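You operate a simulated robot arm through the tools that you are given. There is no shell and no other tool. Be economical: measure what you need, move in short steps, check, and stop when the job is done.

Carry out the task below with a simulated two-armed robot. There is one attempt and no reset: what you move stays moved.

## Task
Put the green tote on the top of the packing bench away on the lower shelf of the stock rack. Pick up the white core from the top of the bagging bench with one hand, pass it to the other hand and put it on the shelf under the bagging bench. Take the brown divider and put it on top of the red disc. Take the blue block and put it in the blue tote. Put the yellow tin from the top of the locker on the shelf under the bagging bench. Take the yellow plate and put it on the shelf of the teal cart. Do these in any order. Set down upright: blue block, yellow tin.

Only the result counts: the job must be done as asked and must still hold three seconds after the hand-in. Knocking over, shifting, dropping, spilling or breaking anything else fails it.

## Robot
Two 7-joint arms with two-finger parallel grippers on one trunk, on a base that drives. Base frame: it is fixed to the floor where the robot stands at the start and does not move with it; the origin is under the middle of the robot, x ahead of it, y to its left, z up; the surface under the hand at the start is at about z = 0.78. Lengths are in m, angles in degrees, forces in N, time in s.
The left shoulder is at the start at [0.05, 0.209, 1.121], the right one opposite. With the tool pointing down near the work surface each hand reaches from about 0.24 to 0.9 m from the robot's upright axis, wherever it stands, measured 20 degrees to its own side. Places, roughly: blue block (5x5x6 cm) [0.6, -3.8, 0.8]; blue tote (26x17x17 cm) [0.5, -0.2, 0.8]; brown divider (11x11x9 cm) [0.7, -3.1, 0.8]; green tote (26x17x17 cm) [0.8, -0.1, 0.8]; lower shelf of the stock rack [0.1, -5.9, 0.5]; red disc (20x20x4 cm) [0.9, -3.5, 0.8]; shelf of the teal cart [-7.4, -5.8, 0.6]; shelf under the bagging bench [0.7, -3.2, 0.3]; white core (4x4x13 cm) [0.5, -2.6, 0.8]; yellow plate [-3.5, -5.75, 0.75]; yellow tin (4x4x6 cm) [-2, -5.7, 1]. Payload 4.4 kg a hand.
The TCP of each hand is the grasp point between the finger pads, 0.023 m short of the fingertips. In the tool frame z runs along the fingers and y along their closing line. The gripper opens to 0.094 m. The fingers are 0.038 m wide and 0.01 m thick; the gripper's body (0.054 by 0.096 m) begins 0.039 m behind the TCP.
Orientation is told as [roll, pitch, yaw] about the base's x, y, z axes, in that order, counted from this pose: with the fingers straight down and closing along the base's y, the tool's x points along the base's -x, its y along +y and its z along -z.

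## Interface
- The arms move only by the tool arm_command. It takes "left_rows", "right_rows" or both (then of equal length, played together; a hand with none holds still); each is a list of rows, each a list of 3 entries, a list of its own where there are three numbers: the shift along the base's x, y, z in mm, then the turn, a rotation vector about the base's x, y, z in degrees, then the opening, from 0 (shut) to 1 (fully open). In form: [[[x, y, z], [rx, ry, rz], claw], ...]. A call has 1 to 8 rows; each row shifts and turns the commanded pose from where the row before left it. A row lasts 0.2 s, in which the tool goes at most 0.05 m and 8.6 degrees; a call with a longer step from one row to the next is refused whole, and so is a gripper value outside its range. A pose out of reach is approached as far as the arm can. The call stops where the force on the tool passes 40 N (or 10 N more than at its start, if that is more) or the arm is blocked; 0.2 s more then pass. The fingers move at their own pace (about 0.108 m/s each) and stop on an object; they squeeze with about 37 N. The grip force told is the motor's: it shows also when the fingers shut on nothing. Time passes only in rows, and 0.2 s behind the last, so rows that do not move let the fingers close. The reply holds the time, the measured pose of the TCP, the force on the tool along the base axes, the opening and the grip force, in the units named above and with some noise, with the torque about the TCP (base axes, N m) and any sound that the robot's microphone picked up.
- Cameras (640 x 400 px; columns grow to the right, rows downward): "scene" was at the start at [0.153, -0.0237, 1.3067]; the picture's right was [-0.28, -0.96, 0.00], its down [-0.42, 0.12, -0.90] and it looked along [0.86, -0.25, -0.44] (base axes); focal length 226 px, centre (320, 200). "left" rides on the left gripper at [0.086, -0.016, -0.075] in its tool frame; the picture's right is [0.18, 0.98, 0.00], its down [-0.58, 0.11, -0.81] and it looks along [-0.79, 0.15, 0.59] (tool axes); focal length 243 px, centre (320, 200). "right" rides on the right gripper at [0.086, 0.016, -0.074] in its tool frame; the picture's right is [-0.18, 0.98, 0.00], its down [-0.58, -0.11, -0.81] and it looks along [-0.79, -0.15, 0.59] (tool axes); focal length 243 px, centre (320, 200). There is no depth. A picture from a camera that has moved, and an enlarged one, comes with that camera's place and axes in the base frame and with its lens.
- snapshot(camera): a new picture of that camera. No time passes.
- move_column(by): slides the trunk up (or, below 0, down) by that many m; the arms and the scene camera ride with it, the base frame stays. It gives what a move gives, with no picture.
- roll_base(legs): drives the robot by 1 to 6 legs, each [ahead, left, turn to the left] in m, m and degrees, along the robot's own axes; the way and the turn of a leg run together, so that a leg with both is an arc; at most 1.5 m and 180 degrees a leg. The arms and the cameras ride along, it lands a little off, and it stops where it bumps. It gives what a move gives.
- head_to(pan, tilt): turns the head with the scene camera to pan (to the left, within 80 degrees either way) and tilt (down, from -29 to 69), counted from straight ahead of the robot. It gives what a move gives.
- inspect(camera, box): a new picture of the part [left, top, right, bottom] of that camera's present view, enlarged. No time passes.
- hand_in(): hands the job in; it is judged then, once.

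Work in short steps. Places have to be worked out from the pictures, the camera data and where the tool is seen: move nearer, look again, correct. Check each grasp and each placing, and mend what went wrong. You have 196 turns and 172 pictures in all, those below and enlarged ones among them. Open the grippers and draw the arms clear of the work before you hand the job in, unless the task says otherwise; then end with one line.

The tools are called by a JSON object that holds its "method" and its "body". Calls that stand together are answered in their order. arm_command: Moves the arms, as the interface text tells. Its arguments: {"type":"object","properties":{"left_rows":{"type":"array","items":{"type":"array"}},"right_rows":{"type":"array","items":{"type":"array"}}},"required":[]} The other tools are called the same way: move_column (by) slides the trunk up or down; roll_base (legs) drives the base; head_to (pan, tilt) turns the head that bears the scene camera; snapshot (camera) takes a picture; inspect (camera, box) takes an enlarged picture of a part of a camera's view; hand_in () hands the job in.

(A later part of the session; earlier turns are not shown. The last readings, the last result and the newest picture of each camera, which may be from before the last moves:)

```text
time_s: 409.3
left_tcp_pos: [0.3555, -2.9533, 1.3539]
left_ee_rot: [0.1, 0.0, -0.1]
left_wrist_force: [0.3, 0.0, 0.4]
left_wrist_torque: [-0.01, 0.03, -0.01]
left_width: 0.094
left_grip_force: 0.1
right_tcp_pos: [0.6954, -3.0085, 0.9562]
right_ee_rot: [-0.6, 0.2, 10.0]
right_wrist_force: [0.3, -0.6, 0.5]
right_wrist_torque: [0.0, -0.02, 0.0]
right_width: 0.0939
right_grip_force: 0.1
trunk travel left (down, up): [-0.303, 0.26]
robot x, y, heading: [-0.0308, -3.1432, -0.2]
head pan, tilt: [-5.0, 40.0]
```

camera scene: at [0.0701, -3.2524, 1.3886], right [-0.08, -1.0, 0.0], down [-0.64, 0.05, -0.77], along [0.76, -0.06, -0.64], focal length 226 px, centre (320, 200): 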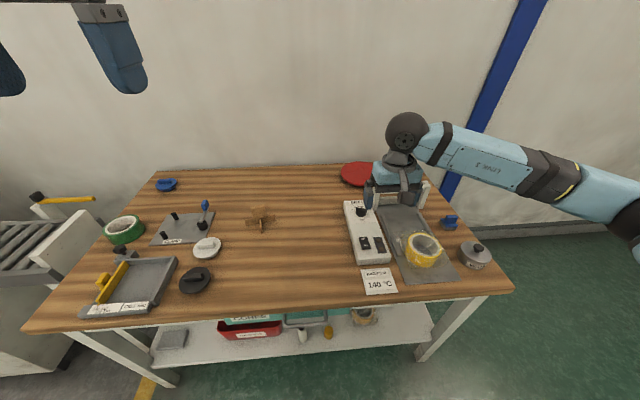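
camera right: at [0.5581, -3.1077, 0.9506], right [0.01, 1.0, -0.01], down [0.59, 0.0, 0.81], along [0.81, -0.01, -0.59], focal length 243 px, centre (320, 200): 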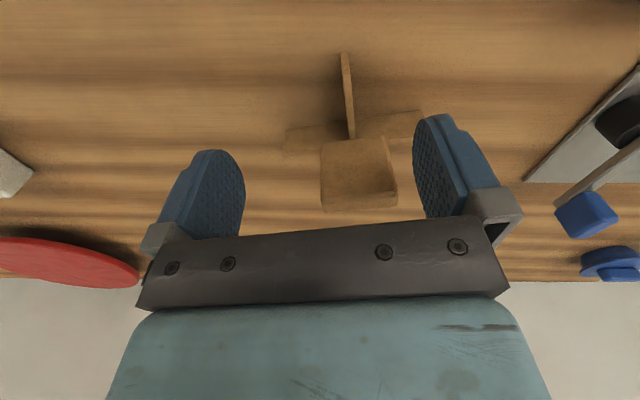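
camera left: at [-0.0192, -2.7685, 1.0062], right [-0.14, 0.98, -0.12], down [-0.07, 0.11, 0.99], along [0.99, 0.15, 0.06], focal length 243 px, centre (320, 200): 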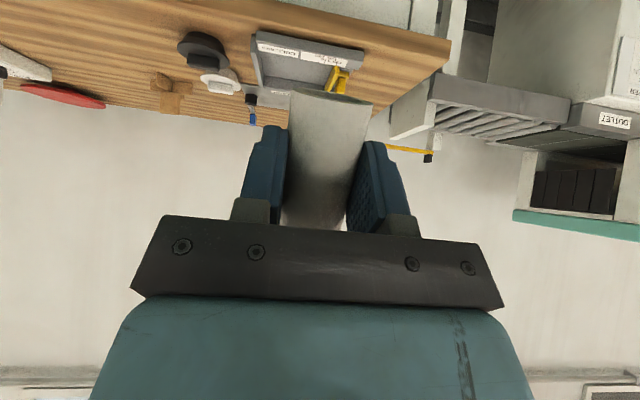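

Now move to [0.673,-3.084] and descend to 0.853.

{"method": "arm_command", "body": {"right_rows": [[[-11, -38, 0], [0, 0, 0], 1], [[-11, -38, 0], [0, 0, 0], 1], [[0, 0, -40], [0, 0, 0], 1], [[0, 0, -40], [0, 0, 0], 1], [[0, 0, -23], [0, 0, 0], 1]]}}

{"method": "snapshot", "body": {"camera": "right"}}

```text
time_s: 410.5
left_tcp_pos: [0.3559, -2.953, 1.3539]
left_ee_rot: [0.3, 0.0, -0.1]
left_wrist_force: [0.2, -0.3, -0.5]
left_wrist_torque: [-0.03, 0.01, 0.0]
left_width: 0.0941
left_grip_force: 0.1
right_tcp_pos: [0.6746, -3.0838, 0.8531]
right_ee_rot: [-0.6, 0.2, 10.1]
right_wrist_force: [0.4, -0.3, 0.3]
right_wrist_torque: [0.03, 0.02, -0.02]
right_width: 0.0942
right_grip_force: 0.1
trunk travel left (down, up): [-0.303, 0.26]
robot x, y, heading: [-0.0276, -3.147, 0.0]
head pan, tilt: [-5.0, 40.0]
```

```text
25 pictures are left
camera right: at [0.587, -3.0819, 0.9285], right [0.01, 1.0, -0.01], down [0.59, 0.0, 0.81], along [0.81, -0.01, -0.59], focal length 243 px, centre (320, 200)
```

right: 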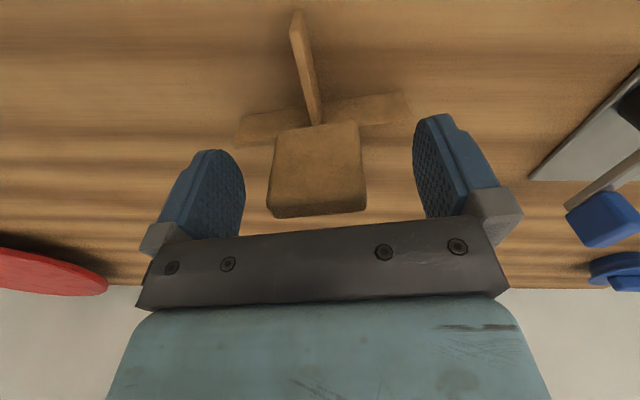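

The block sits between the fingers. Close and lift 6 cm.

{"method": "arm_command", "body": {"right_rows": [[[0, 0, 0], [0, 0, 0], 0], [[0, 0, 0], [0, 0, 0], 0], [[0, 0, 0], [0, 0, 0], 0], [[0, 0, 20], [0, 0, 0], 0], [[0, 0, 40], [0, 0, 0], 0], [[0, 0, 40], [0, 0, 0], 0]]}}

{"method": "snapshot", "body": {"camera": "right"}}

```text
time_s: 411.9
left_tcp_pos: [0.3551, -2.9535, 1.354]
left_ee_rot: [0.2, 0.0, -0.1]
left_wrist_force: [-0.7, -0.5, -0.7]
left_wrist_torque: [0.02, 0.0, 0.02]
left_width: 0.094
left_grip_force: 0.1
right_tcp_pos: [0.6736, -3.0851, 0.9544]
right_ee_rot: [-0.6, 0.1, 10.0]
right_wrist_force: [-0.1, 1.0, 0.7]
right_wrist_torque: [-0.02, 0.01, 0.02]
right_width: 0.047
right_grip_force: 37.1
trunk travel left (down, up): [-0.303, 0.26]
robot x, y, heading: [-0.027, -3.1468, 0.1]
head pan, tilt: [-5.0, 40.0]
```

```text
24 pictures are left
camera right: at [0.5861, -3.0834, 1.0294], right [0.01, 1.0, -0.01], down [0.59, 0.0, 0.81], along [0.81, -0.01, -0.59], focal length 243 px, centre (320, 200)
```

right: 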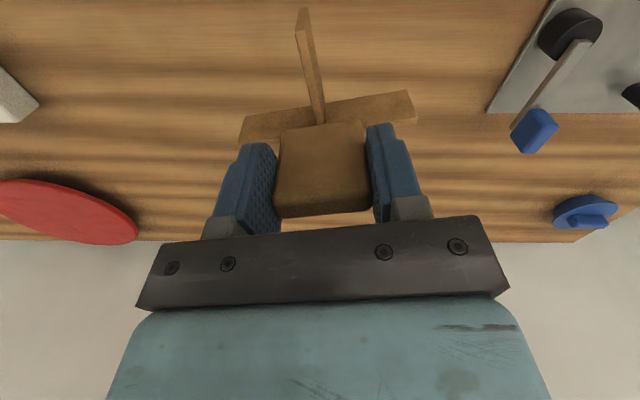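

Divider held. Raise it to clear the sealer's arch, shift base right 17 cm and forward 5 cm, then carry it over the disc.

{"method": "arm_command", "body": {"right_rows": [[[0, 0, 45], [0, 0, 0], 0], [[0, 0, 45], [0, 0, 0], 0], [[0, 0, 15], [0, 0, 0], 0]]}}

{"method": "roll_base", "body": {"legs": [[0, -0.17, 0], [0.055, 0, 0]]}}

{"method": "arm_command", "body": {"right_rows": [[[18, -34, 0], [0, 0, -2], 0], [[18, -34, 0], [0, 0, -2], 0], [[18, -34, 0], [0, 0, -2], 0], [[18, -34, 0], [0, 0, -2], 0], [[18, -34, 0], [0, 0, -2], 0], [[18, -34, 0], [0, 0, 0], 0], [[18, -34, 0], [0, 0, 0], 0], [[18, -30, 0], [0, 0, 0], 0]]}}

{"method": "snapshot", "body": {"camera": "right"}}

```text
time_s: 412.7
left_tcp_pos: [0.3572, -2.9539, 1.3546]
left_ee_rot: [0.2, 0.1, -0.1]
left_wrist_force: [0.4, 0.0, -0.5]
left_wrist_torque: [0.0, 0.02, 0.0]
left_width: 0.0938
left_grip_force: 0.2
right_tcp_pos: [0.6741, -3.0841, 1.0585]
right_ee_rot: [-0.6, 0.2, 10.0]
right_wrist_force: [-1.3, 0.1, -0.2]
right_wrist_torque: [-0.01, -0.04, 0.01]
right_width: 0.0469
right_grip_force: 36.7
trunk travel left (down, up): [-0.303, 0.26]
robot x, y, heading: [-0.0277, -3.147, 0.0]
head pan, tilt: [-5.0, 40.0]
```

```text
time_s: 415.4
left_tcp_pos: [0.4101, -3.1219, 1.3542]
left_ee_rot: [0.2, 0.0, 0.0]
left_wrist_force: [-0.1, 0.7, 0.6]
left_wrist_torque: [-0.01, 0.0, 0.0]
left_width: 0.0942
left_grip_force: 0.0
right_tcp_pos: [0.7276, -3.2526, 1.0584]
right_ee_rot: [-0.6, 0.2, 10.1]
right_wrist_force: [0.2, 0.2, -0.3]
right_wrist_torque: [0.02, 0.02, -0.04]
right_width: 0.0468
right_grip_force: 37.1
trunk travel left (down, up): [-0.303, 0.26]
robot x, y, heading: [0.0238, -3.3176, 0.4]
head pan, tilt: [-5.0, 40.0]
```

```text
time_s: 417.2
left_tcp_pos: [0.4113, -3.1243, 1.354]
left_ee_rot: [0.3, 0.1, 0.0]
left_wrist_force: [0.1, 0.2, -0.6]
left_wrist_torque: [0.02, 0.01, 0.01]
left_width: 0.094
left_grip_force: 0.2
right_tcp_pos: [0.8731, -3.521, 1.0585]
right_ee_rot: [-0.5, 0.2, 0.1]
right_wrist_force: [0.6, 0.1, -0.1]
right_wrist_torque: [-0.03, 0.02, 0.0]
right_width: 0.047
right_grip_force: 37.1
trunk travel left (down, up): [-0.303, 0.26]
robot x, y, heading: [0.0271, -3.319, 0.4]
head pan, tilt: [-5.0, 40.0]
```

```text
23 pictures are left
camera right: at [0.7866, -3.504, 1.1335], right [0.18, 0.98, -0.01], down [0.58, -0.1, 0.81], along [0.79, -0.15, -0.59], focal length 243 px, centre (320, 200)
```

right: 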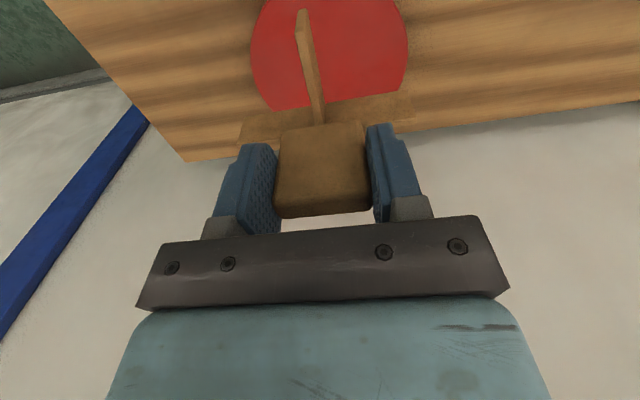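

Disc centre refined to ≈[0.915,-3.52]. Move 41 mm forward and lower to z≈0.92.

{"method": "arm_command", "body": {"right_rows": [[[21, 1, -20], [0, 0, 0], 0], [[20, 0, -25], [0, 0, 0], 0], [[0, 0, -45], [0, 0, 0], 0], [[0, 0, -45], [0, 0, 0], 0]]}}

{"method": "snapshot", "body": {"camera": "right"}}

{"method": "inspect", "body": {"camera": "scene", "box": [310, 110, 450, 220]}}

```text
time_s: 418.2
left_tcp_pos: [0.411, -3.1242, 1.3534]
left_ee_rot: [0.2, 0.0, 0.0]
left_wrist_force: [0.3, -0.6, 1.5]
left_wrist_torque: [0.03, -0.02, -0.01]
left_width: 0.0939
left_grip_force: 0.1
right_tcp_pos: [0.882, -3.5182, 0.9471]
right_ee_rot: [-0.6, 0.2, 0.0]
right_wrist_force: [0.2, 0.1, -0.6]
right_wrist_torque: [0.02, 0.02, 0.0]
right_width: 0.0469
right_grip_force: 36.9
right hand out of reach, approached as far as the arm can: row 2, 4
trunk travel left (down, up): [-0.303, 0.26]
robot x, y, heading: [0.0253, -3.3154, 0.2]
head pan, tilt: [-5.0, 40.0]
```

```text
22 pictures are left
camera right: at [0.7965, -3.5031, 1.0229], right [0.18, 0.98, -0.01], down [0.58, -0.1, 0.81], along [0.79, -0.15, -0.59], focal length 243 px, centre (320, 200)
```

right: 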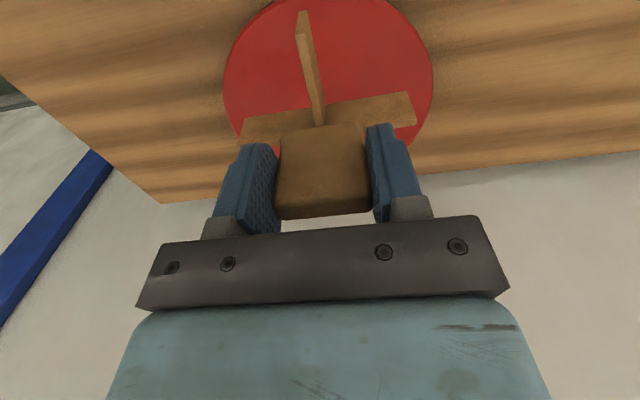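

```text
3.64 times, centred on (380, 165) of scene
camera zoom: at [0.1753, -3.3222, 1.3886], right [-0.08, -1.0, 0.0], down [-0.64, 0.05, -0.77], along [0.76, -0.06, -0.64], focal length 820 px, centre (102, 327)
```

zoom: 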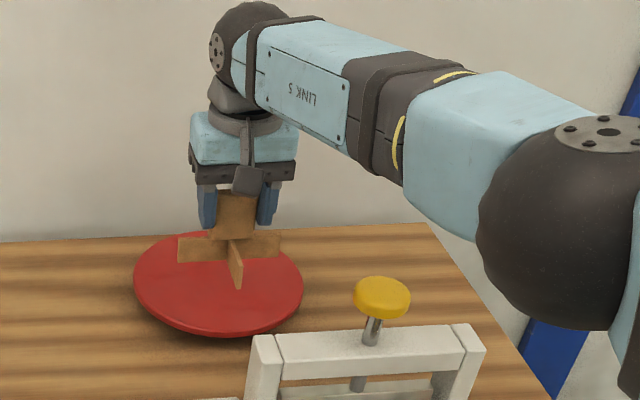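

The divider is already over the disc but ~2.5 cm short of its centre and the arm is at full stretch. Roll forward 2.2 cm, then lower by trunk.

{"method": "roll_base", "body": {"legs": [[0.022, 0, 0]]}}

{"method": "move_column", "body": {"by": -0.045}}

{"method": "inspect", "body": {"camera": "scene", "box": [310, 110, 450, 220]}}

```text
time_s: 419.0
left_tcp_pos: [0.4303, -3.123, 1.355]
left_ee_rot: [0.2, 0.0, -0.1]
left_wrist_force: [0.0, -1.4, 0.0]
left_wrist_torque: [0.02, -0.04, -0.01]
left_width: 0.0941
left_grip_force: 0.1
right_tcp_pos: [0.9025, -3.5184, 0.9496]
right_ee_rot: [-0.6, 0.2, 0.0]
right_wrist_force: [-0.1, -0.2, -0.4]
right_wrist_torque: [0.0, -0.02, -0.03]
right_width: 0.0468
right_grip_force: 37.2
trunk travel left (down, up): [-0.303, 0.26]
robot x, y, heading: [0.0468, -3.3179, -0.1]
head pan, tilt: [-5.0, 40.0]
```

```text
time_s: 419.8
left_tcp_pos: [0.4307, -3.1232, 1.31]
left_ee_rot: [0.2, -0.1, -0.1]
left_wrist_force: [-0.3, 0.6, -1.3]
left_wrist_torque: [0.02, -0.02, -0.02]
left_width: 0.0943
left_grip_force: 0.0
right_tcp_pos: [0.9029, -3.5195, 0.9039]
right_ee_rot: [-0.7, 0.1, 0.1]
right_wrist_force: [-0.5, -0.3, 0.2]
right_wrist_torque: [0.03, -0.05, -0.02]
right_width: 0.0469
right_grip_force: 36.7
trunk travel left (down, up): [-0.258, 0.305]
robot x, y, heading: [0.0479, -3.3135, 0.1]
head pan, tilt: [-5.0, 40.0]
```

```text
3.64 times, centred on (380, 165) of scene
camera zoom: at [0.1955, -3.3212, 1.3437], right [-0.08, -1.0, 0.0], down [-0.64, 0.05, -0.77], along [0.76, -0.06, -0.64], focal length 820 px, centre (102, 327)
```

zoom: 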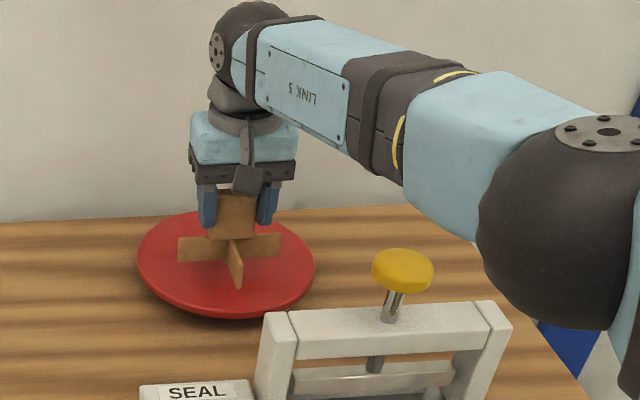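

Centred over the disc. Lower in small guarded steps.

{"method": "arm_command", "body": {"right_rows": [[[0, 0, -4], [0, 0, 0], 0], [[0, 0, -4], [0, 0, 0], 0], [[0, 0, -3], [0, 0, 0], 0], [[0, 0, -3], [0, 0, 0], 0], [[0, 0, -3], [0, 0, 0], 0]]}}

```text
time_s: 421.0
left_tcp_pos: [0.4319, -3.1229, 1.3095]
left_ee_rot: [0.2, 0.0, -0.1]
left_wrist_force: [0.0, 0.1, 0.1]
left_wrist_torque: [-0.01, 0.0, -0.06]
left_width: 0.0939
left_grip_force: 0.0
right_tcp_pos: [0.9031, -3.5198, 0.8867]
right_ee_rot: [-0.6, 0.1, 0.1]
right_wrist_force: [0.5, 0.5, -0.5]
right_wrist_torque: [0.0, 0.01, 0.0]
right_width: 0.047
right_grip_force: 36.4
trunk travel left (down, up): [-0.258, 0.305]
robot x, y, heading: [0.0485, -3.3142, 0.2]
head pan, tilt: [-5.0, 40.0]
```

{"method": "arm_command", "body": {"right_rows": [[[0, 0, -3], [0, 0, 0], 0], [[0, 0, -3], [0, 0, 0], 0], [[0, 0, -3], [0, 0, 0], 0], [[0, 0, -3], [0, 0, 0], 0]]}}

{"method": "inspect", "body": {"camera": "scene", "box": [330, 140, 420, 210]}}

```text
time_s: 422.0
left_tcp_pos: [0.4276, -3.1217, 1.3111]
left_ee_rot: [0.3, -0.3, -0.1]
left_wrist_force: [-1.3, -0.1, -0.4]
left_wrist_torque: [0.04, -0.01, -0.01]
left_width: 0.0941
left_grip_force: 0.0
right_tcp_pos: [0.9004, -3.5181, 0.8849]
right_ee_rot: [-0.5, -0.3, -0.1]
right_wrist_force: [4.2, 0.6, 32.8]
right_wrist_torque: [0.11, -1.05, 0.01]
right_width: 0.0468
right_grip_force: 37.0
right hand out of reach, approached as far as the arm can: row 4
trunk travel left (down, up): [-0.258, 0.305]
robot x, y, heading: [0.0488, -3.3155, 0.1]
head pan, tilt: [-5.0, 40.0]
```

```text
5.71 times, centred on (375, 175) of scene
camera zoom: at [0.1916, -3.3201, 1.3446], right [-0.08, -1.0, 0.0], down [-0.64, 0.05, -0.77], along [0.77, -0.07, -0.64], focal length 1288 px, centre (6, 343)
```

zoom: 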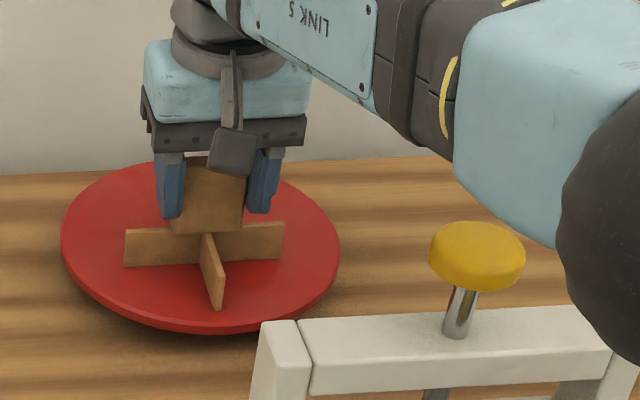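

Contact; the divider rests on the disc. Ease up 4 mm, open, and rise.

{"method": "arm_command", "body": {"right_rows": [[[0, 0, 5], [0, 0, 0], 0], [[0, 0, 0], [0, 0, 0], 0.75], [[0, 0, 0], [0, 0, 0], 0.85], [[0, 0, 0], [0, 0, 0], 0.85], [[0, 0, 30], [0, 0, 0], 0.85], [[0, 0, 40], [0, 0, 0], 0.85], [[0, 0, 45], [0, 0, 0], 0.85], [[-40, 0, 20], [0, 0, 0], 0.85]]}}

{"method": "inspect", "body": {"camera": "scene", "box": [310, 110, 490, 240]}}

```text
time_s: 423.8
left_tcp_pos: [0.4313, -3.1242, 1.3101]
left_ee_rot: [0.2, -0.2, -0.1]
left_wrist_force: [0.4, 0.0, 0.0]
left_wrist_torque: [0.02, -0.02, 0.0]
left_width: 0.0939
left_grip_force: 0.0
right_tcp_pos: [0.8601, -3.5228, 1.0184]
right_ee_rot: [-0.4, 0.1, 0.0]
right_wrist_force: [-0.2, -0.5, 0.7]
right_wrist_torque: [0.02, -0.02, 0.03]
right_width: 0.0799
right_grip_force: 0.0
trunk travel left (down, up): [-0.258, 0.305]
robot x, y, heading: [0.0459, -3.3135, 0.3]
head pan, tilt: [-5.0, 40.0]
```

```text
3.08 times, centred on (400, 175) of scene
camera zoom: at [0.1948, -3.3237, 1.3438], right [-0.08, -1.0, 0.0], down [-0.64, 0.06, -0.77], along [0.76, -0.06, -0.64], focal length 694 px, centre (74, 277)
```

zoom: 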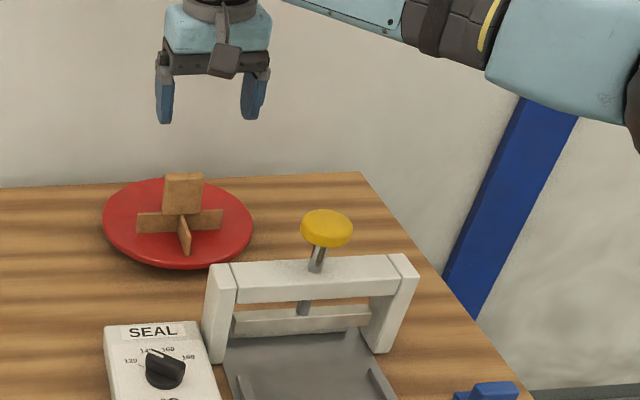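

The divider stands on the disc. Now the blue block at ≈[0.60,-3.765]: back 10 cm, shift right 17 cm, and bring the right hand above it.

{"method": "roll_base", "body": {"legs": [[-0.1, 0, 0], [0, -0.17, 0]]}}

{"method": "arm_command", "body": {"right_rows": [[[-32, -15, 0], [0, 0, 0], 1], [[-32, -15, 0], [0, 0, 0], 1], [[-32, -15, 0], [0, 0, 0], 1], [[-32, -15, 0], [0, 0, 0], 1], [[-30, -12, 0], [0, 0, 0], 1]]}}

{"method": "snapshot", "body": {"camera": "right"}}

```text
time_s: 426.7
left_tcp_pos: [0.3339, -3.2949, 1.3084]
left_ee_rot: [0.2, 0.0, -0.1]
left_wrist_force: [-0.4, 0.5, -0.6]
left_wrist_torque: [0.02, 0.01, -0.05]
left_width: 0.0939
left_grip_force: 0.1
right_tcp_pos: [0.7626, -3.6915, 1.0172]
right_ee_rot: [-0.5, 0.1, 0.1]
right_wrist_force: [-0.4, 0.0, -0.1]
right_wrist_torque: [-0.01, 0.01, -0.03]
right_width: 0.0797
right_grip_force: 0.1
trunk travel left (down, up): [-0.258, 0.305]
robot x, y, heading: [-0.051, -3.4894, 0.1]
head pan, tilt: [-5.0, 40.0]
```

```text
time_s: 427.9
left_tcp_pos: [0.3332, -3.2946, 1.309]
left_ee_rot: [0.2, -0.1, -0.1]
left_wrist_force: [0.1, -0.2, -0.1]
left_wrist_torque: [-0.01, -0.03, 0.03]
left_width: 0.0939
left_grip_force: 0.0
right_tcp_pos: [0.6033, -3.7631, 1.0185]
right_ee_rot: [-0.5, 0.2, 0.1]
right_wrist_force: [0.3, -0.4, -0.9]
right_wrist_torque: [0.02, -0.01, -0.01]
right_width: 0.0939
right_grip_force: 0.1
trunk travel left (down, up): [-0.258, 0.305]
robot x, y, heading: [-0.0487, -3.4894, 0.2]
head pan, tilt: [-5.0, 40.0]
```

```text
17 pictures are left
camera right: at [0.5177, -3.7472, 1.0939], right [0.18, 0.98, -0.01], down [0.58, -0.1, 0.81], along [0.79, -0.15, -0.59], focal length 243 px, centre (320, 200)
```

right: 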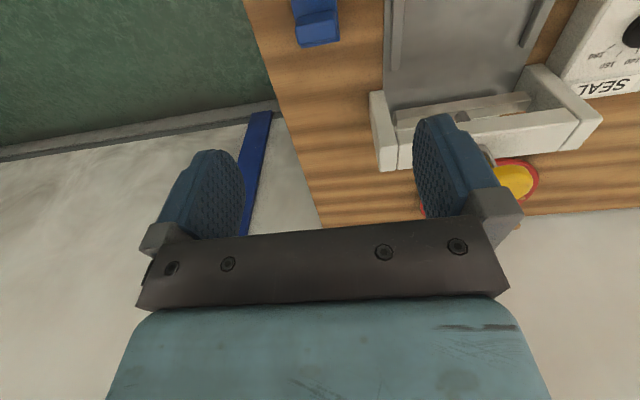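

Block tab top centre at ≈[0.611,-3.768,0.84]. Descend to z≈0.845 with 65% opening and check.

{"method": "arm_command", "body": {"right_rows": [[[8, -5, -30], [0, 0, 4], 0.65], [[0, 0, -45], [0, 0, 0], 0.65], [[0, 0, -45], [0, 0, 0], 0.65], [[0, 0, -40], [0, 0, 0], 0.65], [[0, 0, -14], [0, 0, 0], 0.65]]}}

{"method": "snapshot", "body": {"camera": "right"}}

```text
time_s: 429.1
left_tcp_pos: [0.3347, -3.295, 1.3094]
left_ee_rot: [0.3, 0.0, -0.1]
left_wrist_force: [1.0, -0.3, -0.9]
left_wrist_torque: [-0.01, -0.02, -0.02]
left_width: 0.0939
left_grip_force: 0.1
right_tcp_pos: [0.612, -3.7685, 0.8435]
right_ee_rot: [-0.5, 0.1, 4.0]
right_wrist_force: [-0.5, -1.0, 0.7]
right_wrist_torque: [0.0, -0.01, -0.01]
right_width: 0.0611
right_grip_force: 0.1
trunk travel left (down, up): [-0.258, 0.305]
robot x, y, heading: [-0.0507, -3.4907, 0.1]
head pan, tilt: [-5.0, 40.0]
```

```text
16 pictures are left
camera right: at [0.5252, -3.7579, 0.9196], right [0.12, 0.99, -0.01], down [0.59, -0.06, 0.81], along [0.8, -0.1, -0.59], focal length 243 px, centre (320, 200)
```

right: 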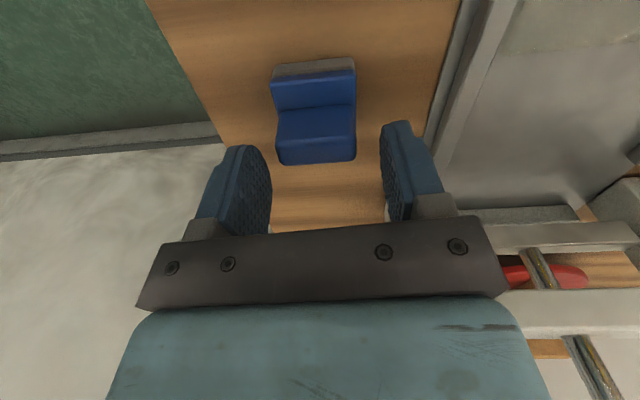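

The tab top is at ≈0.83, base top ≈0.803. Shift -6 mm in y, down 13 mm, then close and lift.

{"method": "arm_command", "body": {"right_rows": [[[0, -6, -7], [0, 0, 0], 0.65], [[0, 0, -6], [0, 0, 0], 0.65], [[0, 0, 0], [0, 0, 0], 0], [[0, 0, 0], [0, 0, 0], 0], [[0, 0, 0], [0, 0, 0], 0], [[0, 0, 30], [0, 0, 0], 0], [[0, 0, 40], [0, 0, 0], 0], [[0, 0, 40], [0, 0, 0], 0]]}}

{"method": "snapshot", "body": {"camera": "right"}}

```text
time_s: 430.9
left_tcp_pos: [0.3342, -3.294, 1.3091]
left_ee_rot: [0.2, -0.1, -0.2]
left_wrist_force: [-0.4, 0.6, -0.8]
left_wrist_torque: [0.02, 0.01, -0.04]
left_width: 0.0939
left_grip_force: 0.1
right_tcp_pos: [0.6126, -3.7735, 0.9448]
right_ee_rot: [-0.6, 0.2, 4.0]
right_wrist_force: [0.1, 0.8, -0.8]
right_wrist_torque: [-0.03, -0.01, 0.01]
right_width: 0.0391
right_grip_force: 37.1
trunk travel left (down, up): [-0.258, 0.305]
robot x, y, heading: [-0.0503, -3.486, 0.0]
head pan, tilt: [-5.0, 40.0]
```

```text
15 pictures are left
camera right: at [0.5256, -3.7629, 1.0178], right [0.11, 0.99, -0.01], down [0.59, -0.06, 0.81], along [0.8, -0.1, -0.59], focal length 243 px, centre (320, 200)
```

right: 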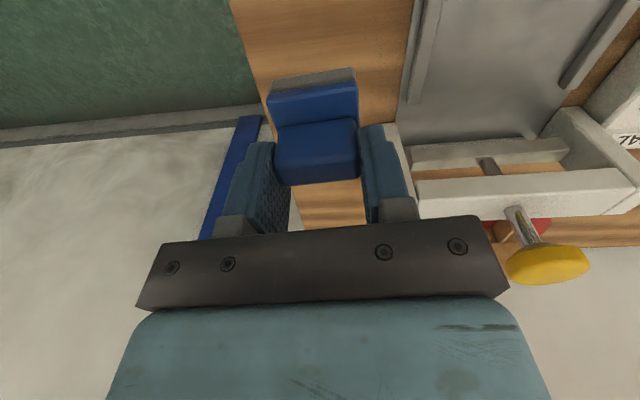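

Block held. Back off to x≈-0.75 and drive left 3.6 m to the packing bench, raising the hand meanwhile.

{"method": "roll_base", "body": {"legs": [[-0.7, 0, 0], [0, 1.2, 0], [0, 1.2, 0], [0, 1.15, 0]]}}

{"method": "arm_command", "body": {"right_rows": [[[0, 0, 30], [0, 0, -8.5], 0], [[0, 0, 30], [0, 0, -8.5], 0], [[0, 0, 30], [0, 0, -8.5], 0], [[0, 0, 30], [0, 0, -8.5], 0], [[0, 0, 30], [0, 0, -8.5], 0], [[0, 0, 30], [0, 0, -8.5], 0], [[0, 0, 30], [0, 0, -8.5], 0], [[0, 0, 0], [0, 0, -8.5], 0]]}}

{"method": "arm_command", "body": {"right_rows": [[[0, 0, 0], [0, 0, -8.5], 0], [[0, 0, 0], [0, 0, -8.5], 0], [[0, 0, 0], [0, 0, -8.5], 0]]}}

{"method": "head_to", "body": {"pan": -10, "tilt": 35}}

{"method": "snapshot", "body": {"camera": "scene"}}

```text
time_s: 465.5
left_tcp_pos: [-0.3295, 0.2631, 1.3097]
left_ee_rot: [0.2, 0.0, -0.3]
left_wrist_force: [0.4, 0.4, 0.5]
left_wrist_torque: [0.02, 0.05, 0.01]
left_width: 0.0942
left_grip_force: 0.1
right_tcp_pos: [-0.0532, -0.2185, 0.943]
right_ee_rot: [-0.6, 0.1, 3.7]
right_wrist_force: [0.0, 0.5, -0.5]
right_wrist_torque: [-0.02, 0.0, -0.01]
right_width: 0.0392
right_grip_force: 37.4
trunk travel left (down, up): [-0.258, 0.305]
robot x, y, heading: [-0.7162, 0.0687, -0.5]
head pan, tilt: [-5.0, 40.0]
```

```text
time_s: 467.3
left_tcp_pos: [-0.3296, 0.2618, 1.3085]
left_ee_rot: [0.1, 0.0, -0.4]
left_wrist_force: [0.5, -0.8, -0.5]
left_wrist_torque: [-0.04, -0.03, -0.03]
left_width: 0.0938
left_grip_force: 0.0
right_tcp_pos: [-0.0523, -0.219, 1.1514]
right_ee_rot: [-0.6, 0.3, -64.5]
right_wrist_force: [0.3, -0.9, -0.6]
right_wrist_torque: [0.02, 0.01, 0.0]
right_width: 0.039
right_grip_force: 37.1
trunk travel left (down, up): [-0.258, 0.305]
robot x, y, heading: [-0.7185, 0.0709, -0.1]
head pan, tilt: [-5.0, 40.0]
```

```text
time_s: 468.1
left_tcp_pos: [-0.3294, 0.2633, 1.3096]
left_ee_rot: [0.2, -0.1, -0.4]
left_wrist_force: [-0.1, 0.6, 0.2]
left_wrist_torque: [-0.02, -0.01, -0.02]
left_width: 0.0944
left_grip_force: 0.1
right_tcp_pos: [-0.0537, -0.2184, 1.1514]
right_ee_rot: [-0.5, 0.3, -90.0]
right_wrist_force: [-1.0, 0.2, 0.1]
right_wrist_torque: [-0.01, -0.01, 0.01]
right_width: 0.0388
right_grip_force: 36.7
trunk travel left (down, up): [-0.258, 0.305]
robot x, y, heading: [-0.716, 0.0716, -0.1]
head pan, tilt: [-5.0, 40.0]
```

```text
time_s: 468.8
left_tcp_pos: [-0.3294, 0.262, 1.3103]
left_ee_rot: [0.2, -0.1, -0.4]
left_wrist_force: [-0.4, -0.2, 0.1]
left_wrist_torque: [0.0, 0.0, 0.03]
left_width: 0.0939
left_grip_force: 0.0
right_tcp_pos: [-0.0528, -0.2186, 1.1513]
right_ee_rot: [-0.5, 0.1, -89.9]
right_wrist_force: [0.7, -0.4, -0.1]
right_wrist_torque: [0.02, 0.03, -0.04]
right_width: 0.0391
right_grip_force: 37.1
trunk travel left (down, up): [-0.258, 0.305]
robot x, y, heading: [-0.7124, 0.0711, -0.4]
head pan, tilt: [-10.0, 35.0]
```

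```text
14 pictures are left
camera scene: at [-0.5645, 0.0572, 1.3511], right [-0.18, -0.98, 0.0], down [-0.56, 0.1, -0.82], along [0.81, -0.14, -0.57], focal length 226 px, centre (320, 200)
```

scene: 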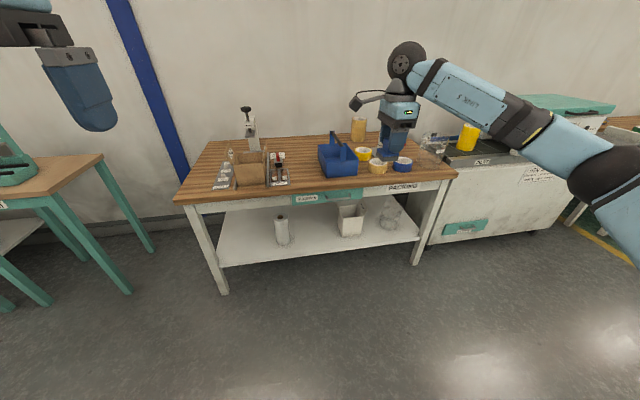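

Drive 0.58 m forward (block bottom at ≈1.10, above everything) and look at the tote from above.

{"method": "roll_base", "body": {"legs": [[0.58, 0.02, 0.3]]}}

{"method": "head_to", "body": {"pan": -20, "tilt": 48}}

{"method": "snapshot", "body": {"camera": "scene"}}

{"method": "snapshot", "body": {"camera": "right"}}

```text
time_s: 472.1
left_tcp_pos: [0.242, 0.2822, 1.3091]
left_ee_rot: [0.1, 0.0, -0.2]
left_wrist_force: [-0.3, 0.0, -0.7]
left_wrist_torque: [-0.02, 0.01, 0.01]
left_width: 0.0939
left_grip_force: 0.0
right_tcp_pos: [0.519, -0.1984, 1.1514]
right_ee_rot: [-0.6, 0.3, -89.6]
right_wrist_force: [0.3, 0.3, -0.1]
right_wrist_torque: [-0.01, -0.05, 0.01]
right_width: 0.0391
right_grip_force: 37.0
trunk travel left (down, up): [-0.258, 0.305]
robot x, y, heading: [-0.1454, 0.0876, 0.1]
head pan, tilt: [-10.0, 35.0]
```

```text
time_s: 472.8
left_tcp_pos: [0.2426, 0.2808, 1.3093]
left_ee_rot: [0.2, -0.2, -0.3]
left_wrist_force: [0.4, -0.4, 0.3]
left_wrist_torque: [0.0, -0.01, 0.03]
left_width: 0.0939
left_grip_force: 0.1
right_tcp_pos: [0.5195, -0.1981, 1.1507]
right_ee_rot: [-0.6, 0.2, -89.6]
right_wrist_force: [-0.4, -0.6, -0.2]
right_wrist_torque: [-0.01, -0.02, 0.0]
right_width: 0.0393
right_grip_force: 37.2
trunk travel left (down, up): [-0.258, 0.305]
robot x, y, heading: [-0.1461, 0.0911, -0.2]
head pan, tilt: [-20.0, 48.0]
```

```text
13 pictures are left
camera scene: at [-0.0052, 0.065, 1.3322], right [-0.34, -0.94, 0.0], down [-0.7, 0.25, -0.67], along [0.63, -0.23, -0.74], focal length 226 px, centre (320, 200)
```

scene: 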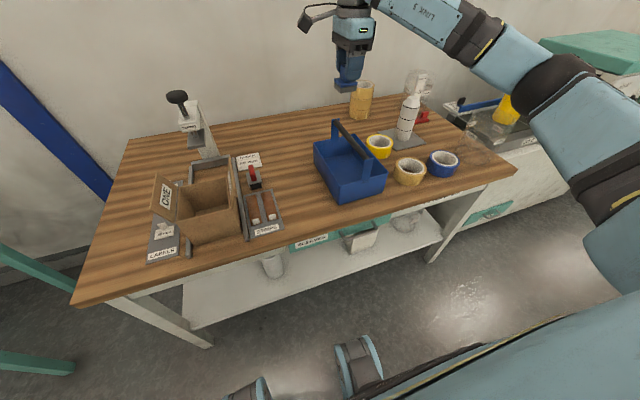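

```text
12 pictures are left
camera right: at [0.5365, -0.1121, 1.227], right [0.98, -0.18, -0.01], down [-0.1, -0.58, 0.81], along [-0.15, -0.79, -0.59], focal length 243 px, centre (320, 200)
```

right: 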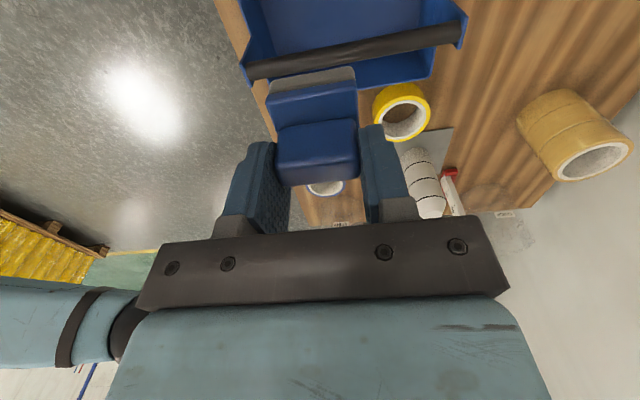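

The handle runs from [0.429,-0.229] to [0.659,-0.237]. I'll put the block in the +y half at [0.545,-0.186], clear of handle and wall. Move over and lower to z≈0.93, then check.

{"method": "arm_command", "body": {"right_rows": [[[26, 12, -10], [0, 0, 0], 0], [[0, 0, -45], [0, 0, 0], 0], [[0, 0, -45], [0, 0, 0], 0], [[0, 0, -45], [0, 0, 0], 0], [[0, 0, -45], [0, 0, 0], 0], [[0, 0, -25], [0, 0, 0], 0]]}}

{"method": "snapshot", "body": {"camera": "right"}}

{"method": "inspect", "body": {"camera": "scene", "box": [280, 60, 420, 210]}}

```text
time_s: 474.2
left_tcp_pos: [0.242, 0.2816, 1.3096]
left_ee_rot: [0.2, 0.0, -0.3]
left_wrist_force: [1.0, 0.2, -0.5]
left_wrist_torque: [-0.02, 0.0, 0.0]
left_width: 0.094
left_grip_force: 0.1
right_tcp_pos: [0.5452, -0.1862, 0.9365]
right_ee_rot: [-0.6, 0.3, -89.5]
right_wrist_force: [-0.2, 0.1, -0.4]
right_wrist_torque: [0.01, 0.0, 0.01]
right_width: 0.0392
right_grip_force: 37.1
trunk travel left (down, up): [-0.258, 0.305]
robot x, y, heading: [-0.1456, 0.09, -0.1]
head pan, tilt: [-20.0, 48.0]
```

```text
11 pictures are left
camera right: at [0.5624, -0.0997, 1.0117], right [0.98, -0.18, -0.01], down [-0.1, -0.58, 0.81], along [-0.15, -0.79, -0.59], focal length 243 px, centre (320, 200)
```

right: 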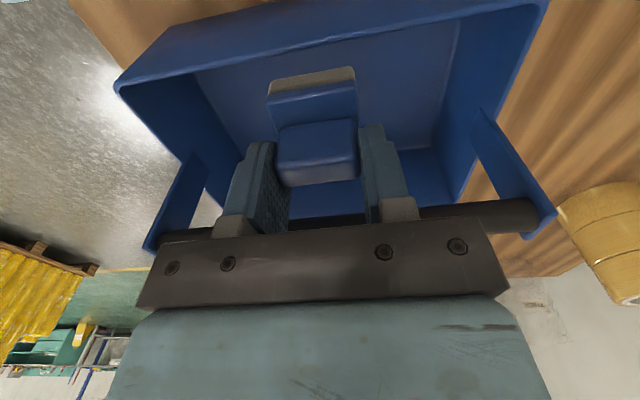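

```text
2.67 times, centred on (350, 135) of scene
camera zoom: at [-0.0049, 0.065, 1.3321], right [-0.34, -0.94, 0.0], down [-0.7, 0.25, -0.67], along [0.63, -0.23, -0.74], focal length 601 px, centre (240, 373)
```

zoom: 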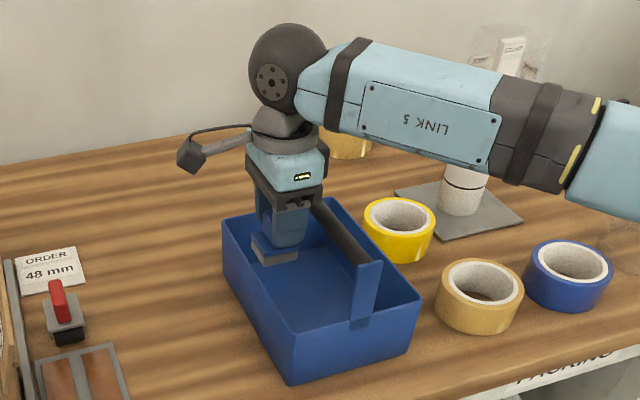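

Well placed in the +y half. Lower to the tote floor gently.

{"method": "arm_command", "body": {"right_rows": [[[0, 0, -30], [0, 0, 0], 0], [[0, 0, -30], [0, 0, 0], 0], [[0, 0, -20], [0, 0, 0], 0], [[0, 0, -8], [0, 0, 0], 0], [[0, 0, -4], [0, 0, 0], 0], [[0, 0, -4], [0, 0, 0], 0]]}}

{"method": "snapshot", "body": {"camera": "right"}}

```text
time_s: 474.8
left_tcp_pos: [0.2415, 0.282, 1.3089]
left_ee_rot: [0.2, 0.0, -0.3]
left_wrist_force: [0.5, -1.0, 0.8]
left_wrist_torque: [0.03, 0.04, 0.01]
left_width: 0.0942
left_grip_force: 0.1
right_tcp_pos: [0.5495, -0.1856, 0.8987]
right_ee_rot: [0.5, 0.3, -89.7]
right_wrist_force: [3.1, 1.5, 10.2]
right_wrist_torque: [-0.49, 0.25, 0.24]
right_width: 0.0394
right_grip_force: 37.2
trunk travel left (down, up): [-0.258, 0.305]
robot x, y, heading: [-0.1417, 0.0882, 0.1]
head pan, tilt: [-20.0, 48.0]
stopped in row 2 (right hand): the force on the tool passed its limit at 55 N (the readings are from after the stop); the commanded pose is now the measured one
```

```text
9 pictures are left
camera right: at [0.5648, -0.0999, 0.975], right [0.98, -0.18, 0.01], down [-0.11, -0.59, 0.8], along [-0.14, -0.79, -0.6], focal length 243 px, centre (320, 200)
```

right: 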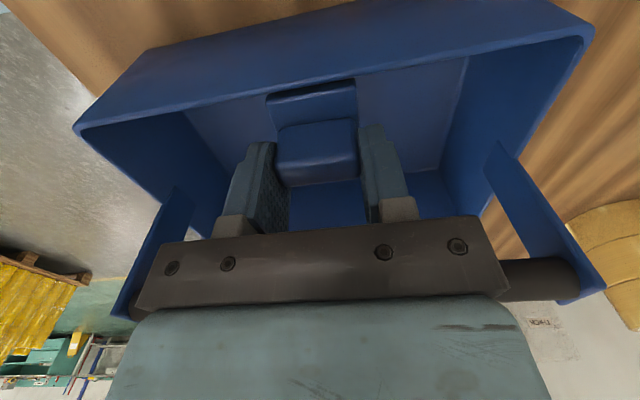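

The palm touched the tote's handle (handle is ~1 cm closer than judged). Raise 25 mm, shift +9 mm in y, level the hand, and retry in small steps.

{"method": "arm_command", "body": {"right_rows": [[[-3, 0, 25], [-1, 0, 0], 0], [[0, 9, 0], [0, 0, 0], 0], [[0, 0, -15], [0, 0, 0], 0], [[0, 0, -10], [0, 0, 0], 0], [[0, 0, -10], [0, 0, 0], 0], [[0, 0, -10], [0, 0, 0], 0], [[0, 0, -10], [0, 0, 0], 0]]}}

{"method": "snapshot", "body": {"camera": "right"}}

```text
time_s: 476.1
left_tcp_pos: [0.2412, 0.2826, 1.3096]
left_ee_rot: [0.2, -0.1, -0.3]
left_wrist_force: [-0.5, 0.1, 0.2]
left_wrist_torque: [0.03, 0.02, 0.0]
left_width: 0.0939
left_grip_force: 0.2
right_tcp_pos: [0.5484, -0.1772, 0.8955]
right_ee_rot: [1.1, -0.7, -89.8]
right_wrist_force: [-5.5, 3.0, 21.3]
right_wrist_torque: [-2.68, 0.4, -0.55]
right_width: 0.0393
right_grip_force: 37.0
trunk travel left (down, up): [-0.258, 0.305]
robot x, y, heading: [-0.1468, 0.0921, -0.0]
head pan, tilt: [-20.0, 48.0]
stopped in row 6 (right hand): the force on the tool passed its limit at 48 N (the readings are from after the stop); the commanded pose is now the measured one
```

```text
8 pictures are left
camera right: at [0.5638, -0.0903, 0.9703], right [0.98, -0.18, 0.02], down [-0.12, -0.57, 0.81], along [-0.13, -0.8, -0.58], focal length 243 px, centre (320, 200)
```

right: 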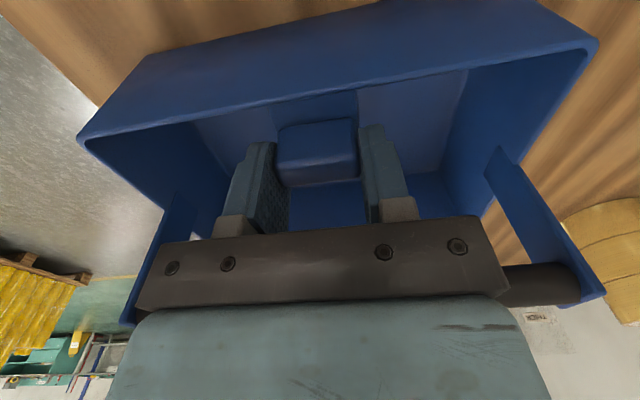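

The force pattern says a part of the hand ~4 cm towards -y (a module on the wrist body) is catching the handle. I'll raise, lean the hand 18° so that its upper part moves away from the handle (block still pivots in the grip on landing), and look.

{"method": "arm_command", "body": {"right_rows": [[[-3, 0, 30], [-1, 0, 0], 0], [[0, 0, 20], [0, 0, 0], 0], [[0, 5, 0], [-6, 0, 0], 0], [[0, 5, 0], [-6, 0, 0], 0], [[0, 0, 0], [-6, 0, 0], 0]]}}

{"method": "inspect", "body": {"camera": "scene", "box": [280, 60, 420, 210]}}

```text
time_s: 477.3
left_tcp_pos: [0.2418, 0.282, 1.3083]
left_ee_rot: [0.1, 0.1, -0.3]
left_wrist_force: [-1.2, 0.0, -0.6]
left_wrist_torque: [0.03, -0.02, -0.01]
left_width: 0.0939
left_grip_force: 0.1
right_tcp_pos: [0.5467, -0.1681, 0.9418]
right_ee_rot: [0.8, -19.7, -89.8]
right_wrist_force: [-0.3, 0.1, -0.6]
right_wrist_torque: [-0.03, 0.02, -0.02]
right_width: 0.0393
right_grip_force: 37.3
trunk travel left (down, up): [-0.258, 0.305]
robot x, y, heading: [-0.144, 0.0921, -0.1]
head pan, tilt: [-20.0, 48.0]
```

```text
2.67 times, centred on (350, 135) of scene
camera zoom: at [-0.0047, 0.065, 1.3321], right [-0.34, -0.94, 0.0], down [-0.7, 0.26, -0.67], along [0.63, -0.23, -0.74], focal length 601 px, centre (240, 373)
```

zoom: 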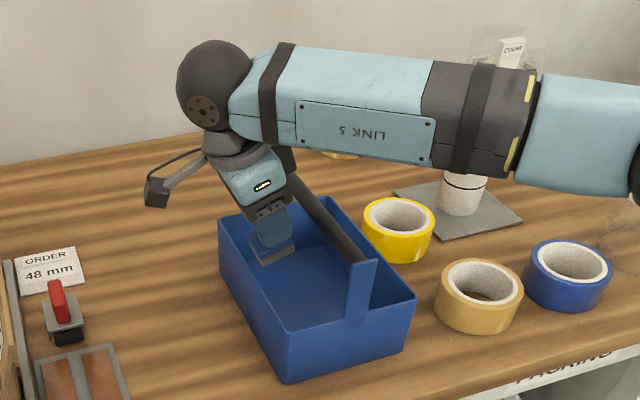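

The lean clears the handle now. Descend in guarded steps.

{"method": "arm_command", "body": {"right_rows": [[[0, 0, -15], [0, 0, 0], 0], [[0, 0, -15], [0, 0, 0], 0], [[0, 0, -12], [0, 0, 0], 0], [[0, 0, -12], [0, 0, 0], 0], [[0, 0, -12], [0, 0, 0], 0], [[0, 0, -10], [0, 0, 0], 0], [[0, 0, -8], [0, 0, 0], 0], [[0, 0, -6], [0, 0, 0], 0]]}}

```text
time_s: 478.7
left_tcp_pos: [0.24, 0.2814, 1.309]
left_ee_rot: [0.2, -0.2, -0.4]
left_wrist_force: [0.9, -0.6, -0.6]
left_wrist_torque: [0.02, 0.0, 0.0]
left_width: 0.0941
left_grip_force: 0.0
right_tcp_pos: [0.5496, -0.1679, 0.8791]
right_ee_rot: [1.6, -19.5, -90.1]
right_wrist_force: [-8.5, 0.7, 24.7]
right_wrist_torque: [0.48, 0.88, 0.13]
right_width: 0.039
right_grip_force: 37.5
trunk travel left (down, up): [-0.258, 0.305]
robot x, y, heading: [-0.1422, 0.0933, -0.3]
head pan, tilt: [-20.0, 48.0]
stopped in row 7 (right hand): the force on the tool passed its limit at 49 N (the readings are from after the stop); the commanded pose is now the measured one
```

Now the fingers/palm meet the +y wall rim instead; the slot is tight. Use a 15° lean at y≈-0.184 and go as deep as possible, ~1 cm above the floor.

{"method": "arm_command", "body": {"right_rows": [[[-3, 0, 30], [0, 0, 0], 0], [[0, -8, 25], [4.5, 0, 0], 0], [[0, -8, 0], [-0.5, 0, 0], 0], [[0, 0, -25], [0, 0, 0], 0], [[0, 0, -20], [0, 0, 0], 0], [[0, 0, -12], [0, 0, 0], 0], [[0, 0, -8], [0, 0, 0], 0]]}}

```text
time_s: 480.3
left_tcp_pos: [0.2423, 0.2824, 1.3086]
left_ee_rot: [0.1, 0.0, -0.2]
left_wrist_force: [-0.5, -0.2, 0.0]
left_wrist_torque: [-0.03, -0.01, 0.0]
left_width: 0.0939
left_grip_force: 0.0
right_tcp_pos: [0.5468, -0.1844, 0.8633]
right_ee_rot: [1.2, -15.5, -89.9]
right_wrist_force: [-0.3, -0.6, 0.5]
right_wrist_torque: [-0.02, -0.01, -0.01]
right_width: 0.039
right_grip_force: 37.5
trunk travel left (down, up): [-0.258, 0.305]
robot x, y, heading: [-0.1415, 0.0911, -0.1]
head pan, tilt: [-20.0, 48.0]
```

Reached z=0.863 with no contact. Continue in 4 mm steps.

{"method": "arm_command", "body": {"right_rows": [[[0, 0, -4], [0, 0, 0], 0], [[0, 0, -4], [0, 0, 0], 0], [[0, 0, -4], [0, 0, 0], 0], [[0, 0, -3], [0, 0, 0], 0], [[0, 0, -3], [0, 0, 0], 0], [[0, 0, -3], [0, 0, 0], 0]]}}

{"method": "snapshot", "body": {"camera": "right"}}

```text
time_s: 481.7
left_tcp_pos: [0.242, 0.281, 1.308]
left_ee_rot: [0.2, -0.1, -0.3]
left_wrist_force: [0.9, 0.6, 0.0]
left_wrist_torque: [0.01, -0.01, 0.0]
left_width: 0.094
left_grip_force: 0.0
right_tcp_pos: [0.5472, -0.1836, 0.8423]
right_ee_rot: [1.2, -15.6, -89.9]
right_wrist_force: [0.3, -0.4, 0.3]
right_wrist_torque: [-0.01, -0.02, -0.02]
right_width: 0.0392
right_grip_force: 36.8
trunk travel left (down, up): [-0.258, 0.305]
robot x, y, heading: [-0.1432, 0.0881, -0.0]
head pan, tilt: [-20.0, 48.0]
```

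```text
6 pictures are left
camera right: at [0.5611, -0.0816, 0.8922], right [0.98, -0.17, 0.07], down [-0.13, -0.35, 0.93], along [-0.14, -0.92, -0.36], focal length 243 px, centre (320, 200)
```

right: 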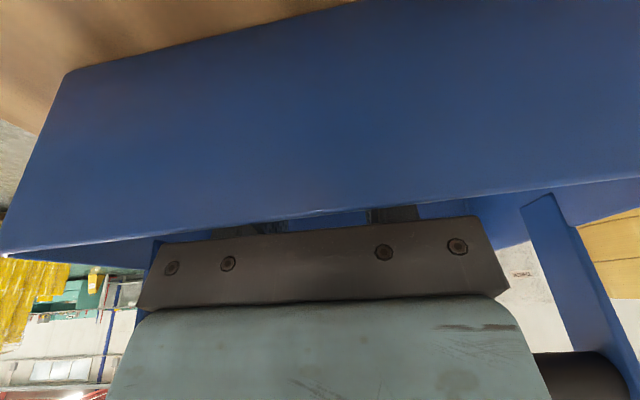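

Still free — fits. Keep lowering in 2-3 mm steps to contact.

{"method": "arm_command", "body": {"right_rows": [[[0, 0, -3], [0, 0, 0], 0], [[0, 0, -3], [0, 0, 0], 0], [[0, 0, -2], [0, 0, 0], 0], [[0, 0, -2], [0, 0, 0], 0]]}}

```text
time_s: 482.7
left_tcp_pos: [0.2416, 0.2834, 1.3105]
left_ee_rot: [0.2, -0.1, -0.4]
left_wrist_force: [0.2, -0.1, -0.4]
left_wrist_torque: [0.02, 0.02, 0.01]
left_width: 0.0941
left_grip_force: 0.0
right_tcp_pos: [0.5486, -0.1849, 0.8397]
right_ee_rot: [1.8, -15.3, -90.2]
right_wrist_force: [-6.8, 1.0, 19.0]
right_wrist_torque: [0.46, 0.82, 0.14]
right_width: 0.0393
right_grip_force: 36.9
trunk travel left (down, up): [-0.258, 0.305]
robot x, y, heading: [-0.1415, 0.0898, -0.2]
head pan, tilt: [-20.0, 48.0]
stopped in row 4 (right hand): the force on the tool passed its limit at 42 N (the readings are from after the stop); the commanded pose is now the measured one
```

That is the tote floor. Ease 1 mm and open; the block will settle flat from its 15° lean.

{"method": "arm_command", "body": {"right_rows": [[[0, 0, 1], [0, 0, 0], 0], [[0, 0, 0], [2, 0, 0], 0.15], [[0, 0, 0], [0, 0, 0], 0.6], [[0, 0, 0], [0, 0, 0], 0.7], [[0, 0, 0], [0, 0, 0], 0.7]]}}

{"method": "arm_command", "body": {"right_rows": [[[0, 2, 15], [0, 0, 0], 0.7], [[0, 2, 20], [0, 0, 0], 0.7], [[0, 3, 30], [0, 0, 0], 0.7], [[0, 3, 40], [0, 0, 0], 0.7], [[0, 0, 45], [0, 0, 0], 0.7], [[0, 0, 45], [0, 0, 0], 0.7], [[0, 0, 45], [0, 0, 0], 0.7]]}}

{"method": "snapshot", "body": {"camera": "right"}}

{"method": "inspect", "body": {"camera": "scene", "box": [280, 60, 420, 210]}}

```text
time_s: 483.9
left_tcp_pos: [0.2408, 0.2824, 1.31]
left_ee_rot: [0.2, -0.1, -0.3]
left_wrist_force: [0.1, 0.8, -0.1]
left_wrist_torque: [-0.02, -0.01, 0.0]
left_width: 0.0941
left_grip_force: 0.1
right_tcp_pos: [0.5481, -0.1858, 0.8394]
right_ee_rot: [1.7, -13.5, -90.3]
right_wrist_force: [0.3, -1.2, 11.6]
right_wrist_torque: [0.43, 0.62, 0.07]
right_width: 0.0657
right_grip_force: 0.0
trunk travel left (down, up): [-0.258, 0.305]
robot x, y, heading: [-0.1401, 0.091, -0.2]
head pan, tilt: [-20.0, 48.0]
```

```text
time_s: 485.5
left_tcp_pos: [0.2419, 0.2819, 1.3091]
left_ee_rot: [0.1, 0.0, -0.3]
left_wrist_force: [-0.4, -0.5, 0.1]
left_wrist_torque: [0.0, -0.01, 0.0]
left_width: 0.0943
left_grip_force: 0.1
right_tcp_pos: [0.5471, -0.1759, 1.0779]
right_ee_rot: [1.7, -13.4, -90.2]
right_wrist_force: [0.9, 0.8, 0.2]
right_wrist_torque: [0.0, -0.01, 0.0]
right_width: 0.0658
right_grip_force: 0.0
trunk travel left (down, up): [-0.258, 0.305]
robot x, y, heading: [-0.1446, 0.0898, -0.1]
head pan, tilt: [-20.0, 48.0]
```

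```text
5 pictures are left
camera right: at [0.5613, -0.0737, 1.1326], right [0.98, -0.18, 0.07], down [-0.13, -0.38, 0.92], along [-0.13, -0.91, -0.39], focal length 243 px, centre (320, 200)
```

right: 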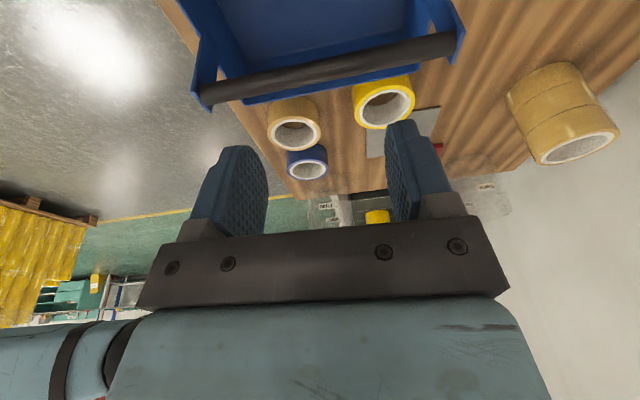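

```text
2.67 times, centred on (350, 135) of scene
camera zoom: at [-0.0057, 0.0651, 1.3322], right [-0.34, -0.94, 0.0], down [-0.7, 0.26, -0.67], along [0.63, -0.23, -0.74], focal length 601 px, centre (240, 373)
```

zoom: 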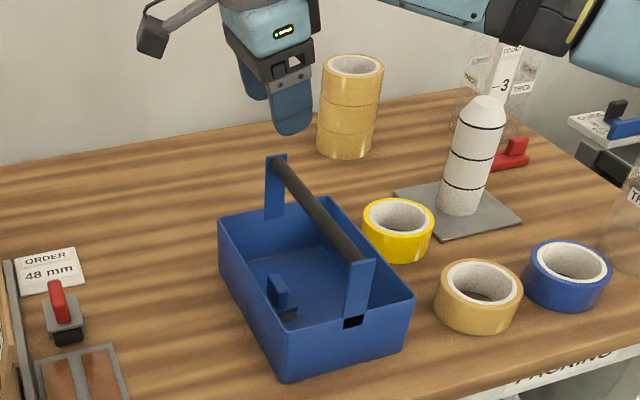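

The block is in the tote. Zoom in to verify it stands upright.

{"method": "inspect", "body": {"camera": "scene", "box": [325, 140, 375, 185]}}

```text
8.89 times, centred on (350, 162) of scene
camera zoom: at [-0.0057, 0.0651, 1.3322], right [-0.34, -0.94, 0.0], down [-0.7, 0.26, -0.67], along [0.63, -0.23, -0.74], focal length 2004 px, centre (53, 533)
```

zoom: 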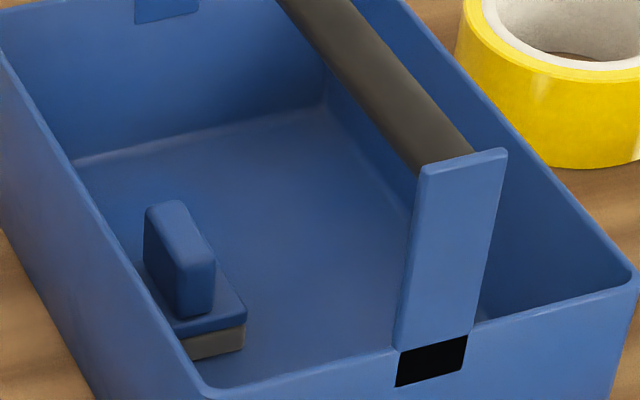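

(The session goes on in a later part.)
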